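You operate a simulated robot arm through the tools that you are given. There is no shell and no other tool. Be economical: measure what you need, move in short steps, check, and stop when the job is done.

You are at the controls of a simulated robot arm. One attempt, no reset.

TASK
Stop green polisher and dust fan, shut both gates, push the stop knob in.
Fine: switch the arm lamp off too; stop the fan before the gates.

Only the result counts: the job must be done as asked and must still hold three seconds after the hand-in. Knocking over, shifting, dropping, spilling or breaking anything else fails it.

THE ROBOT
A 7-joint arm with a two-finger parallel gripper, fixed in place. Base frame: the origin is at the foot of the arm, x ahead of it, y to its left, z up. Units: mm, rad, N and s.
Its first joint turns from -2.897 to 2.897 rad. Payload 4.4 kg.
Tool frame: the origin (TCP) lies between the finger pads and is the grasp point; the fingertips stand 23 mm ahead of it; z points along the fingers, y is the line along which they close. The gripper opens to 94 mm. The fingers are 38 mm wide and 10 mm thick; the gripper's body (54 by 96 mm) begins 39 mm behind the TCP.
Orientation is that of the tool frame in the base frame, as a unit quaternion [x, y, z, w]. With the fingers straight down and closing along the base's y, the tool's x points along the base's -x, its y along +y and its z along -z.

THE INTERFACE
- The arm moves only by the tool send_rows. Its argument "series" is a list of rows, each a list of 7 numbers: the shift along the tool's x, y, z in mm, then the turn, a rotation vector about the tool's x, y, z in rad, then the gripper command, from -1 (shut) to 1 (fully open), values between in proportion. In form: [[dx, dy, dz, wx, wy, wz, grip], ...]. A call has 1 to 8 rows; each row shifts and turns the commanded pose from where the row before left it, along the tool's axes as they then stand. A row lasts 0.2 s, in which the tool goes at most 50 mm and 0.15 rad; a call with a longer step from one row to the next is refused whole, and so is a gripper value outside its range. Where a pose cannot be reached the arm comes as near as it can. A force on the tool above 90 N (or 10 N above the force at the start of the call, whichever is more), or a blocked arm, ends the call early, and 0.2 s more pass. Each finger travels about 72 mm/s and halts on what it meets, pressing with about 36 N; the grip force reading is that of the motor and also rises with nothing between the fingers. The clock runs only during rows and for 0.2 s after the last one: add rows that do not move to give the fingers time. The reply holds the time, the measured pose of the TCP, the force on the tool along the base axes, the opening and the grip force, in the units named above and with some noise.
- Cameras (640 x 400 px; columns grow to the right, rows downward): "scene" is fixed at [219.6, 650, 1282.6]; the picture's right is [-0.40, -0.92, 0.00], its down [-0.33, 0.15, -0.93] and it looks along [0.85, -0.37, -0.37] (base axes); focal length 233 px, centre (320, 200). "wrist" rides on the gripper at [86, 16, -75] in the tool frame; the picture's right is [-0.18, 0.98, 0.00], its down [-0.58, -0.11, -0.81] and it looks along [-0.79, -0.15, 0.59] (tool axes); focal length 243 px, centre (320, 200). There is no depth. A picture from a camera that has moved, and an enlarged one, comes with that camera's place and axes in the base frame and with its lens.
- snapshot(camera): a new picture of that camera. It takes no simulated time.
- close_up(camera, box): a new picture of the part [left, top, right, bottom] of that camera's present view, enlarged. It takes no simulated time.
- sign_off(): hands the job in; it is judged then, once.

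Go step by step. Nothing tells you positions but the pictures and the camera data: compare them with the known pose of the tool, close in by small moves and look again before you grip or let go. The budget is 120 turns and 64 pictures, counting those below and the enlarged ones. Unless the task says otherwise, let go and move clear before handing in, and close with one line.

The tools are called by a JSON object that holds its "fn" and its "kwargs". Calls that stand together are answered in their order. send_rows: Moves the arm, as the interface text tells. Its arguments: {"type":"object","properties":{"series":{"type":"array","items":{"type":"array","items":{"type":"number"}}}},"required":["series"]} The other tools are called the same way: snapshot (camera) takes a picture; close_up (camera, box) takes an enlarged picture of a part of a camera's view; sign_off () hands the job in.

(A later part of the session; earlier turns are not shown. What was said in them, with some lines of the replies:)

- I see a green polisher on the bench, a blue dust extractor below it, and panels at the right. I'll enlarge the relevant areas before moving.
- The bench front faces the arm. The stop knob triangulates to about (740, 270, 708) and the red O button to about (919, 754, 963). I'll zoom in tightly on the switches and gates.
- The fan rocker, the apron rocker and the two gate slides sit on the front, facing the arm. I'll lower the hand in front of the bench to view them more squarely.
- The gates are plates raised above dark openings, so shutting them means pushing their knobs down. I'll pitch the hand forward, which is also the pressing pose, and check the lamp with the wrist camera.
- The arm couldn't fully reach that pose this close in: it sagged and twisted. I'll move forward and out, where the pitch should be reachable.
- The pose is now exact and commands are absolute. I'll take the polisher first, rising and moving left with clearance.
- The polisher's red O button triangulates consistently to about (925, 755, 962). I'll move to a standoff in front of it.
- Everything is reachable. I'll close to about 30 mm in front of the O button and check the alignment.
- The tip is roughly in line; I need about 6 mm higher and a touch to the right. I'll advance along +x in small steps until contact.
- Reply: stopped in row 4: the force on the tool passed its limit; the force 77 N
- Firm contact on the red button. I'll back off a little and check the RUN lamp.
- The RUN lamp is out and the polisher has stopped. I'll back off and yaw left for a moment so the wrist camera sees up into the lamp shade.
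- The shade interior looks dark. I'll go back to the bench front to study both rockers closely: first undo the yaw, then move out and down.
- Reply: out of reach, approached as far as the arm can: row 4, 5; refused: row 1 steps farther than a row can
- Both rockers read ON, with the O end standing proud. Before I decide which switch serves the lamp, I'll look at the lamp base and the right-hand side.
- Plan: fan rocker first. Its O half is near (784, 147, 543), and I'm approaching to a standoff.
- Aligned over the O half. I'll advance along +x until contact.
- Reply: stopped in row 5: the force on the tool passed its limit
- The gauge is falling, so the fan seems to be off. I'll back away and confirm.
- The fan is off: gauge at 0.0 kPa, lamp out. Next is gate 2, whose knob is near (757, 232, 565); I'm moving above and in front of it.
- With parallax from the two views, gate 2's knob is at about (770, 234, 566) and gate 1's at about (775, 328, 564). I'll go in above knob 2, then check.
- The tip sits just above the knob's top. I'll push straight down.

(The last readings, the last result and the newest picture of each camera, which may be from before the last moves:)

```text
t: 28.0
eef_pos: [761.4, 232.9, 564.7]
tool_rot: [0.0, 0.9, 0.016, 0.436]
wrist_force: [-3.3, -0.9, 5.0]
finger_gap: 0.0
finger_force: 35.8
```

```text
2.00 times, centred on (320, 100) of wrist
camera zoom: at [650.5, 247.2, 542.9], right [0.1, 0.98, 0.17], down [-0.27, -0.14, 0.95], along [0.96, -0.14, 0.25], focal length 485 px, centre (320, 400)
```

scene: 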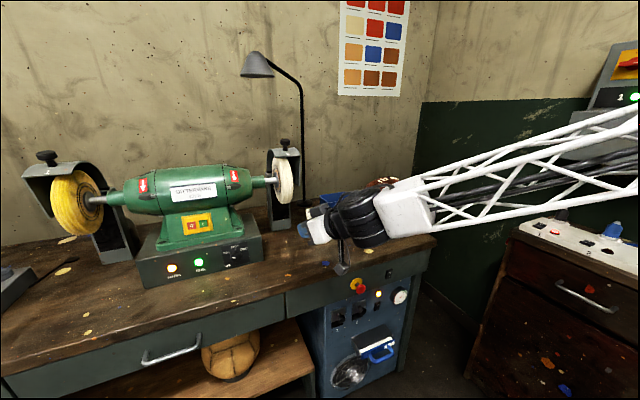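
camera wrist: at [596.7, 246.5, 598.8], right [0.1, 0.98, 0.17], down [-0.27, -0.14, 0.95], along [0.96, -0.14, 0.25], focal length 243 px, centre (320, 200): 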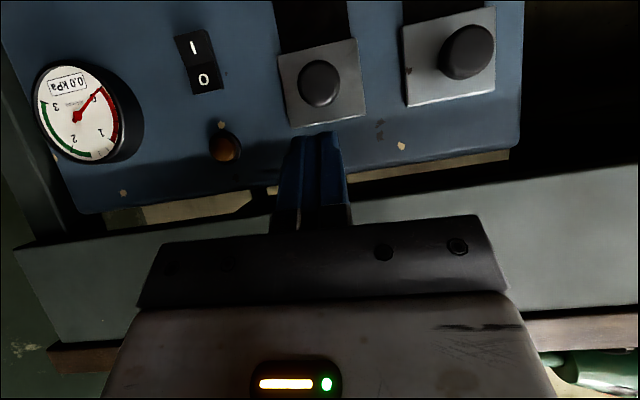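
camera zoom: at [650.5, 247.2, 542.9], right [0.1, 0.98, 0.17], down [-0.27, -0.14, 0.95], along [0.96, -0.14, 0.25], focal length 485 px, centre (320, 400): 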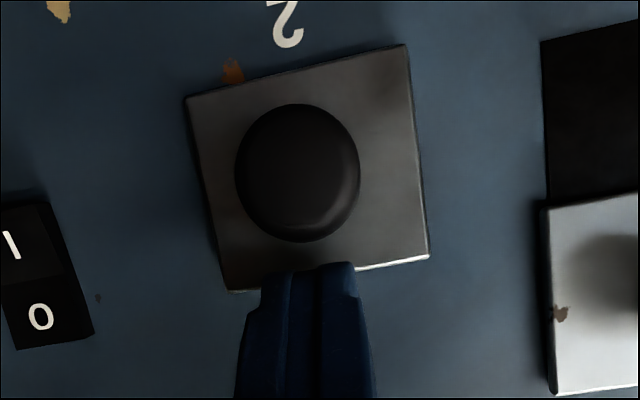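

The plate is moving down and covers most of the opening. I'll keep going to the stop.

{"fn": "send_rows", "kwargs": {"series": [[3.13, -0.1, 2.5, 0, 0, 0, -1], [3.13, -0.1, 2.5, 0, 0, 0, -1], [3.13, -0.1, 2.5, 0, 0, 0, -1], [3.13, -0.1, 2.5, 0, 0, 0, -1], [3.13, -0.1, 2.5, 0, 0, 0, -1]]}}

{"fn": "close_up", "kwargs": {"camera": "wrist", "box": [160, 0, 480, 200]}}

```text
t: 28.5
eef_pos: [764.7, 233.7, 564.8]
tool_rot: [0.001, 0.899, 0.017, 0.438]
wrist_force: [-10.0, -2.7, 18.4]
finger_gap: 0.3
finger_force: 35.8
stopped in row 2: the force on the tool passed its limit (the readings are from after the stop); the commanded pose is now the measured one
```

```text
2.00 times, centred on (320, 100) of wrist
camera zoom: at [652.7, 248.1, 542.4], right [0.1, 0.98, 0.18], down [-0.28, -0.14, 0.95], along [0.96, -0.14, 0.26], focal length 485 px, centre (320, 400)
```

zoom: 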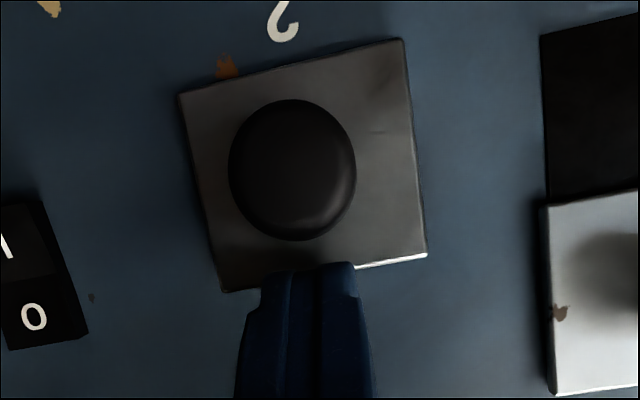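

Gate 2 has hit its stop, fully shut. I'll rise and shift over gate 1.

{"fn": "send_rows", "kwargs": {"series": [[-19.6, 0.8, -15.5, 0, 0, 0, -1], [-19.6, 0.8, -15.5, 0, 0, 0, -1], [0.5, 31.6, 1, 0, 0, 0, -1], [0.5, 31.6, 1, 0, 0, 0, -1], [0.5, 31.6, 1, 0, 0, 0, -1], [0, 0, 0, 0, 0, 0, -1]]}}

{"fn": "close_up", "kwargs": {"camera": "wrist", "box": [160, 0, 480, 200]}}

```text
t: 29.9
eef_pos: [763.7, 329.0, 614.7]
tool_rot: [0.001, 0.899, 0.017, 0.438]
wrist_force: [0.3, 0.4, -0.1]
finger_gap: 0.0
finger_force: 35.8
```

```text
2.00 times, centred on (320, 100) of wrist
camera zoom: at [651.8, 343.2, 591.6], right [0.1, 0.98, 0.18], down [-0.28, -0.14, 0.95], along [0.96, -0.14, 0.26], focal length 485 px, centre (320, 400)
```

zoom: 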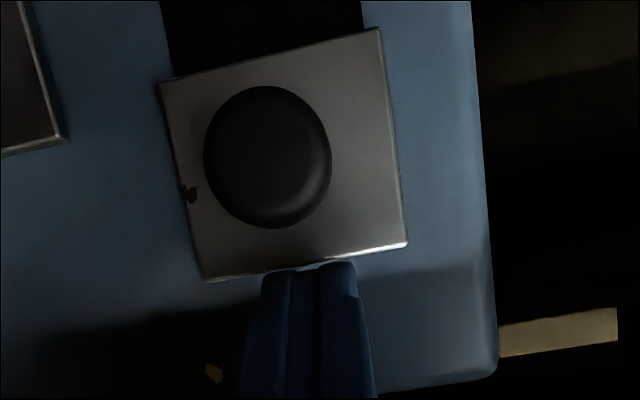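

The knob is about 5 mm to the left in the picture (−y). I'll correct that and push down to the stop.

{"fn": "send_rows", "kwargs": {"series": [[0, -5, 0, 0, 0, 0, -1], [6.26, -0.2, 4.98, 0, 0, 0, -1], [6.26, -0.2, 4.98, 0, 0, 0, -1], [6.26, -0.2, 4.98, 0, 0, 0, -1], [6.26, -0.2, 4.98, 0, 0, 0, -1], [6.26, -0.2, 4.98, 0, 0, 0, -1], [6.26, -0.2, 4.98, 0, 0, 0, -1]]}}

{"fn": "send_rows", "kwargs": {"series": [[3.13, -0.1, 2.5, 0, 0, 0, -1], [3.13, -0.1, 2.5, 0, 0, 0, -1], [3.13, -0.1, 2.5, 0, 0, 0, -1], [3.13, -0.1, 2.5, 0, 0, 0, -1]]}}

{"fn": "close_up", "kwargs": {"camera": "wrist", "box": [160, 0, 480, 200]}}

```text
t: 31.5
eef_pos: [763.8, 323.5, 564.9]
tool_rot: [0.001, 0.898, 0.016, 0.439]
wrist_force: [0.4, 0.5, -0.9]
finger_gap: 0.2
finger_force: 36.6
```

```text
t: 32.4
eef_pos: [769.6, 326.1, 562.2]
tool_rot: [0.002, 0.895, 0.019, 0.445]
wrist_force: [-20.3, -13.0, 25.6]
finger_gap: 0.3
finger_force: 36.6
stopped in row 4: the force on the tool passed its limit (the readings are from after the stop); the commanded pose is now the measured one
```

```text
2.00 times, centred on (320, 100) of wrist
camera zoom: at [658.9, 340.4, 537.5], right [0.1, 0.98, 0.18], down [-0.29, -0.15, 0.95], along [0.95, -0.15, 0.27], focal length 485 px, centre (320, 400)
```

zoom: 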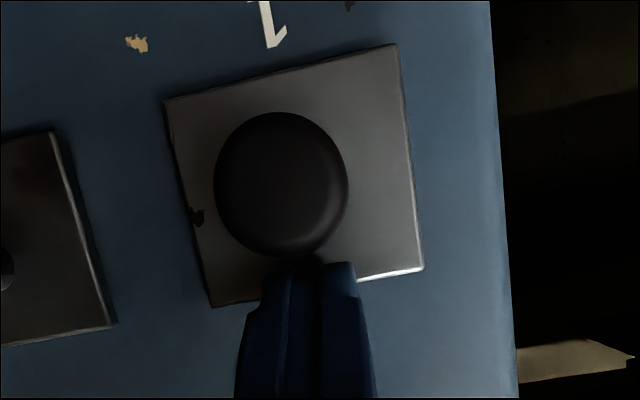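

Both gates look seated. I'll withdraw and verify with the scene camera.

{"fn": "send_rows", "kwargs": {"series": [[0, 0, -30, 0, 0, 0, -1], [0, 0, -45, 0, 0, 0, -1], [0, -30, -40, 0, 0, 0, -1], [0, -29, -40, 0, 0, 0, -1], [0, 0, 0, 0, 0, 0, -1]]}}

{"fn": "close_up", "kwargs": {"camera": "scene", "box": [310, 260, 422, 330]}}

{"fn": "snapshot", "kwargs": {"camera": "wrist"}}

```text
t: 33.6
eef_pos: [648.5, 260.9, 651.8]
tool_rot: [0.002, 0.896, 0.019, 0.444]
wrist_force: [0.9, 0.7, -1.2]
finger_gap: 0.1
finger_force: 35.8
```

```text
5.71 times, centred on (366, 295) of scene
camera zoom: at [219.6, 650.0, 1282.6], right [-0.4, -0.92, 0.0], down [-0.33, 0.15, -0.93], along [0.85, -0.37, -0.37], focal length 1333 px, centre (57, -343)
```

zoom: 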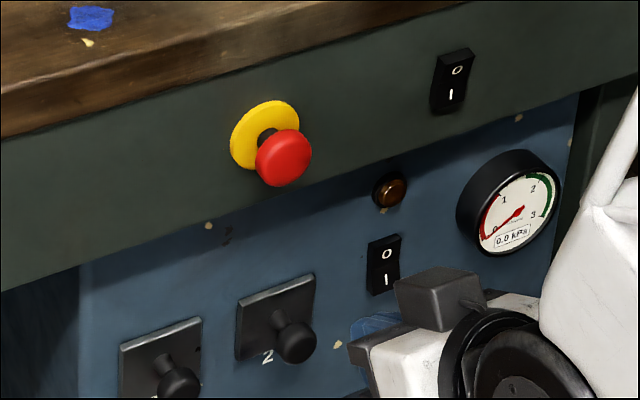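

```text
14 pictures are left
camera wrist: at [536.5, 277.0, 628.5], right [0.1, 0.98, 0.18], down [-0.29, -0.15, 0.95], along [0.95, -0.15, 0.27], focal length 243 px, centre (320, 200)
```

wrist: 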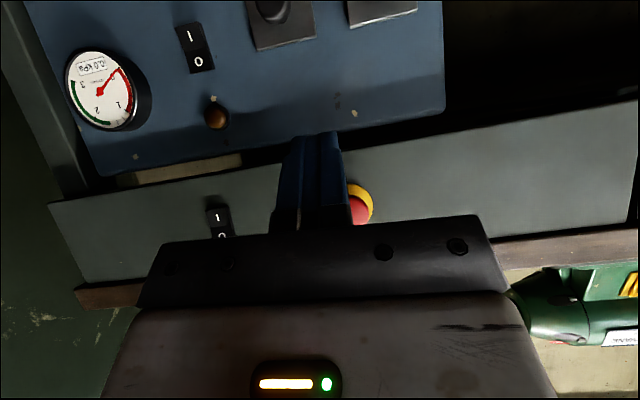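

Both gates are shut and the gauge reads 0.0. The stop knob sits slightly further in than before but not clearly latched, so I'll line up and push it fully.

{"fn": "send_rows", "kwargs": {"series": [[-38.5, 4.9, 3.6, 0, 0, 0, -1], [-38.5, 4.9, 3.6, 0, 0, 0, -1], [0, 0, 0, 0, 0, 0, -1]]}}

{"fn": "close_up", "kwargs": {"camera": "wrist", "box": [160, 30, 480, 230]}}

```text
t: 34.4
eef_pos: [700.5, 271.0, 709.8]
tool_rot: [0.002, 0.896, 0.018, 0.444]
wrist_force: [0.3, 0.8, -0.2]
finger_gap: 0.1
finger_force: 36.1
```

```text
2.00 times, centred on (320, 130) of wrist
camera zoom: at [588.7, 285.1, 686.6], right [0.1, 0.98, 0.18], down [-0.29, -0.15, 0.95], along [0.95, -0.15, 0.27], focal length 485 px, centre (320, 340)
```

zoom: 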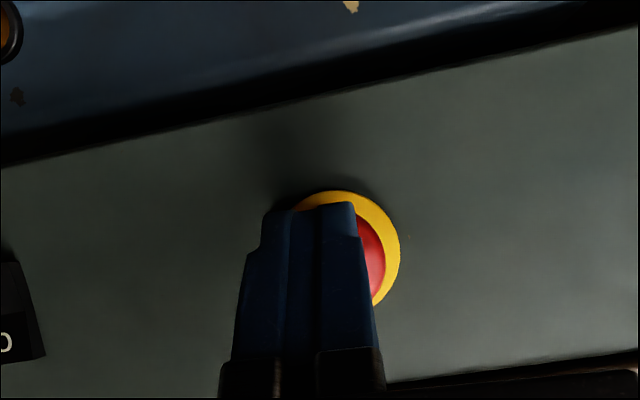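

Aligned with the knob. I'll push along +x.

{"fn": "send_rows", "kwargs": {"series": [[-9, -1.5, 12, 0, 0, 0, -1], [-9, -1.5, 12, 0, 0, 0, -1], [-4.85, 0, 6.4, 0, 0, 0, -1], [-4.85, 0, 6.4, 0, 0, 0, -1], [-4.85, 0, 6.4, 0, 0, 0, -1], [-4.85, 0, 6.4, 0, 0, 0, -1], [-4.85, 0, 6.4, 0, 0, 0, -1]]}}

{"fn": "close_up", "kwargs": {"camera": "scene", "box": [310, 260, 422, 330]}}

```text
t: 34.9
eef_pos: [715.0, 269.6, 706.4]
tool_rot: [-0.001, 0.898, 0.018, 0.44]
wrist_force: [-48.7, 3.3, 17.1]
finger_gap: 0.0
finger_force: 36.0
stopped in row 2: the force on the tool passed its limit (the readings are from after the stop); the commanded pose is now the measured one
```

```text
5.71 times, centred on (366, 295) of scene
camera zoom: at [219.6, 650.0, 1282.6], right [-0.4, -0.92, 0.0], down [-0.33, 0.15, -0.93], along [0.85, -0.37, -0.37], focal length 1333 px, centre (57, -343)
```

zoom: 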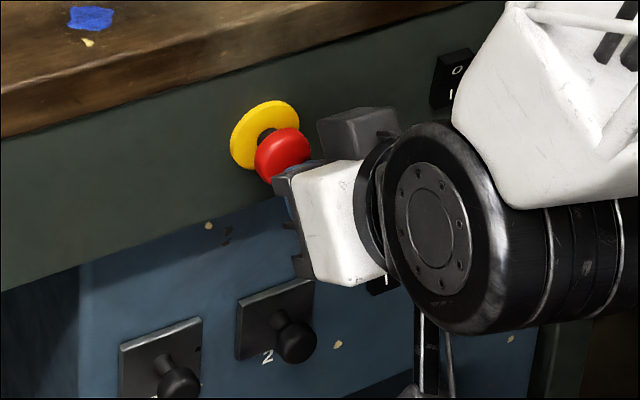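

The contact was stiff. I'll press again slowly to see whether the knob travels any further.

{"fn": "send_rows", "kwargs": {"series": [[-1.2, 0, 1.6, 0, 0, 0, -1], [-1.2, 0, 1.6, 0, 0, 0, -1], [-1.2, 0, 1.6, 0, 0, 0, -1], [-1.2, 0, 1.6, 0, 0, 0, -1], [-1.2, 0, 1.6, 0, 0, 0, -1], [-1.2, 0, 1.6, 0, 0, 0, -1], [-1.2, 0, 1.6, 0, 0, 0, -1], [-1.2, 0, 1.6, 0, 0, 0, -1]]}}

```text
t: 35.4
eef_pos: [714.4, 269.1, 705.4]
tool_rot: [-0.001, 0.898, 0.017, 0.439]
wrist_force: [-42.6, 3.1, 12.0]
finger_gap: 0.0
finger_force: 36.3
stopped in row 2: the force on the tool passed its limit (the readings are from after the stop); the commanded pose is now the measured one
```

It doesn't travel any further, so the knob is already at its in-stop. I'll back off and inspect it.

{"fn": "send_rows", "kwargs": {"series": [[0, 0, -25, 0, 0, 0, -1], [0, -40, -25, 0, 0, 0, -1], [0, -40, -20, 0, 0, 0, -1], [0, 0, 0, 0, 0, 0, -1]]}}

{"fn": "close_up", "kwargs": {"camera": "scene", "box": [340, 262, 412, 312]}}

```text
t: 36.4
eef_pos: [664.8, 184.6, 746.9]
tool_rot: [-0.001, 0.898, 0.018, 0.439]
wrist_force: [0.4, -0.4, -0.3]
finger_gap: 0.0
finger_force: 36.1
```

```text
8.00 times, centred on (376, 287) of scene
camera zoom: at [219.6, 650.0, 1282.6], right [-0.4, -0.92, 0.0], down [-0.33, 0.15, -0.93], along [0.85, -0.37, -0.37], focal length 1866 px, centre (-128, -496)
```

zoom: 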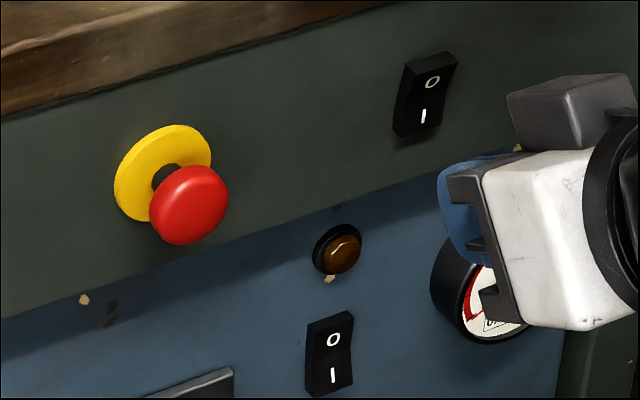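

The knob's head moved in about 12 mm and holds there: it was pressed by the hand during gate 1, and my firm push found it at its stop. Next is the apron rocker, whose O half is near (760, 129, 716).

{"fn": "send_rows", "kwargs": {"series": [[-1, -28.6, 21, 0, 0, 0, -1], [-1, -28.6, 21, 0, 0, 0, -1], [0, 0, 0, 0, 0, 0, -1]]}}

{"fn": "close_up", "kwargs": {"camera": "wrist", "box": [200, 60, 440, 210]}}

{"fn": "close_up", "kwargs": {"camera": "scene", "box": [120, 160, 310, 290]}}

```text
t: 37.2
eef_pos: [699.3, 130.0, 720.2]
tool_rot: [0.0, 0.898, 0.018, 0.44]
wrist_force: [-0.2, 0.5, -0.5]
finger_gap: 0.0
finger_force: 35.4
```

```text
2.67 times, centred on (320, 135) of wrist
camera zoom: at [587.2, 144.0, 698.1], right [0.1, 0.98, 0.18], down [-0.28, -0.14, 0.95], along [0.96, -0.14, 0.26], focal length 647 px, centre (320, 373)
```

zoom: 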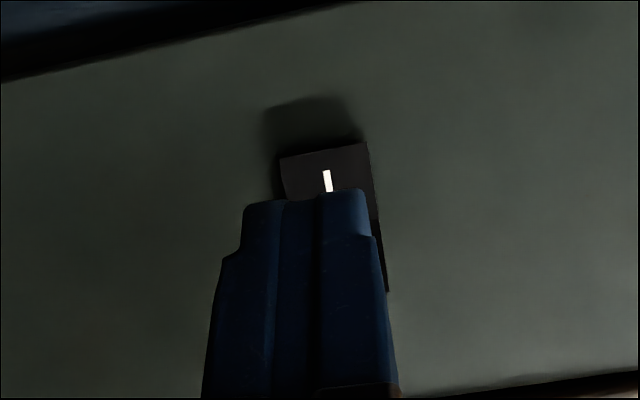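

```text
3.08 times, centred on (215, 225) of scene
camera zoom: at [219.6, 650.0, 1282.6], right [-0.4, -0.92, 0.0], down [-0.33, 0.15, -0.93], along [0.85, -0.37, -0.37], focal length 718 px, centre (643, 123)
```

zoom: 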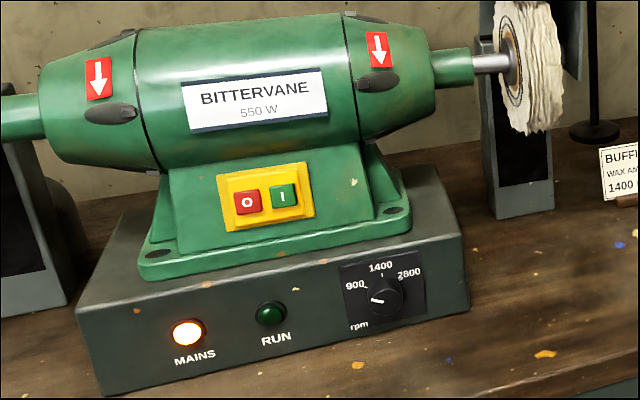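

{"fn": "send_rows", "kwargs": {"series": [[-9, -1, 12.6, 0, 0, 0, -1], [-8, 0, 12, 0, 0, 0, -1], [-3.1, 0, 3.94, 0, 0, 0, -1], [-3.1, 0, 3.94, 0, 0, 0, -1], [-3.1, 0, 3.94, 0, 0, 0, -1], [-2.5, 0, 3.1, 0, 0, 0, -1], [-2.5, 0, 3.1, 0, 0, 0, -1]]}}

{"fn": "send_rows", "kwargs": {"series": [[0, 0, -40, 0, 0, 0, -1], [0, 0, -45, 0, 0, 0, -1], [0, -30, -35, 0, 0, 0, -1], [0, -45, 0, 0, 0, 0, -1], [0, -45, 0, 0, 0, 0, -1], [0, 0, 0, 0, 0, 0, -1]]}}

{"fn": "close_up", "kwargs": {"camera": "scene", "box": [340, 262, 412, 312]}}

{"fn": "snapshot", "kwargs": {"camera": "scene"}}

```text
t: 38.3
eef_pos: [735.1, 130.1, 716.9]
tool_rot: [-0.001, 0.899, 0.018, 0.437]
wrist_force: [-19.4, 1.7, 10.5]
finger_gap: 0.1
finger_force: 36.2
stopped in row 5: the force on the tool passed its limit (the readings are from after the stop); the commanded pose is now the measured one
```

```text
t: 39.7
eef_pos: [645.0, 5.5, 787.2]
tool_rot: [0.0, 0.899, 0.017, 0.437]
wrist_force: [1.6, -0.3, 0.0]
finger_gap: 0.0
finger_force: 36.2
```

```text
8.00 times, centred on (376, 287) of scene
camera zoom: at [219.6, 650.0, 1282.6], right [-0.4, -0.92, 0.0], down [-0.33, 0.15, -0.93], along [0.85, -0.37, -0.37], focal length 1866 px, centre (-128, -496)
```

zoom: 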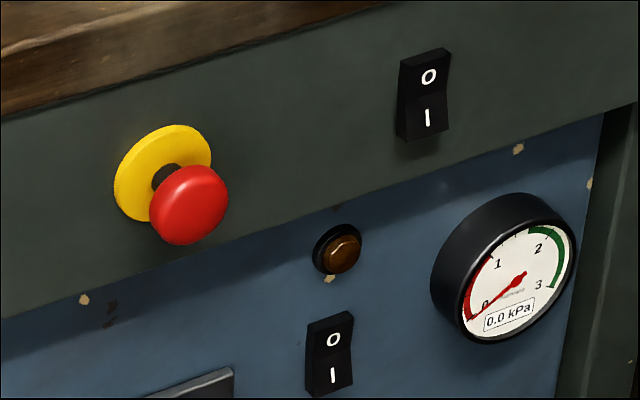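

```text
7 pictures are left
```

scene: 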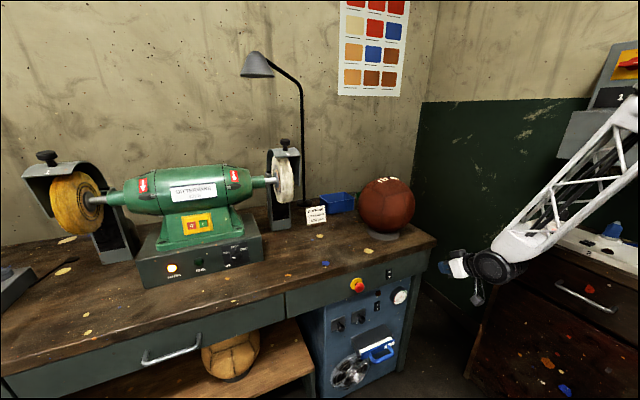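

The apron rocker is now at O. I'll check the lamp and the wall box for any unintended change.

{"fn": "close_up", "kwargs": {"camera": "scene", "box": [230, 40, 320, 100]}}

{"fn": "close_up", "kwargs": {"camera": "scene", "box": [510, 30, 640, 265]}}

```text
6.67 times, centred on (275, 70) of scene
camera zoom: at [219.6, 650.0, 1282.6], right [-0.4, -0.92, 0.0], down [-0.33, 0.15, -0.93], along [0.85, -0.37, -0.37], focal length 1555 px, centre (620, 1067)
```

zoom: 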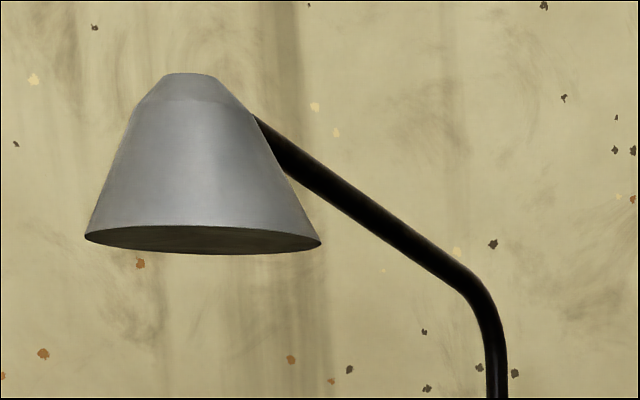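

```text
1.70 times, centred on (575, 148) of scene
camera zoom: at [219.6, 650.0, 1282.6], right [-0.4, -0.92, 0.0], down [-0.33, 0.15, -0.93], along [0.85, -0.37, -0.37], focal length 397 px, centre (-114, 289)
```

zoom: 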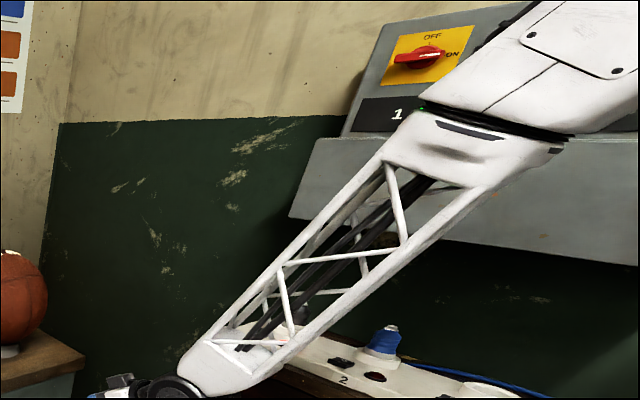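

{"fn": "close_up", "kwargs": {"camera": "scene", "box": [120, 160, 310, 290]}}

```text
3.08 times, centred on (215, 225) of scene
camera zoom: at [219.6, 650.0, 1282.6], right [-0.4, -0.92, 0.0], down [-0.33, 0.15, -0.93], along [0.85, -0.37, -0.37], focal length 718 px, centre (643, 123)
```

zoom: 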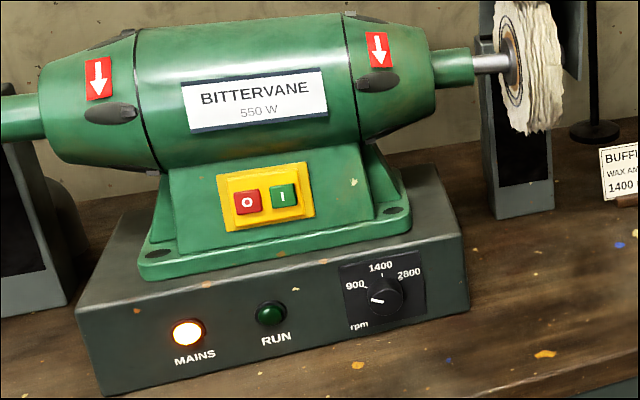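

Final state: RUN lamp dark, fan gauge at 0.0 with its lamp out, both gates down, stop knob in, and the apron rocker at O. The hand is clear, so I'm handing in.

{"fn": "sign_off", "kwargs": {}}

```text
The job is handed in.
```

The polisher and dust fan are stopped (fan before gates), both gates are shut and the stop knob is in, though the hand first pressed the knob by accident while shutting gate 1. I switched the bench-front rocker to O for the arm lamp, but the shade looked dark before and after, so I couldn't confirm that rocker controls it.
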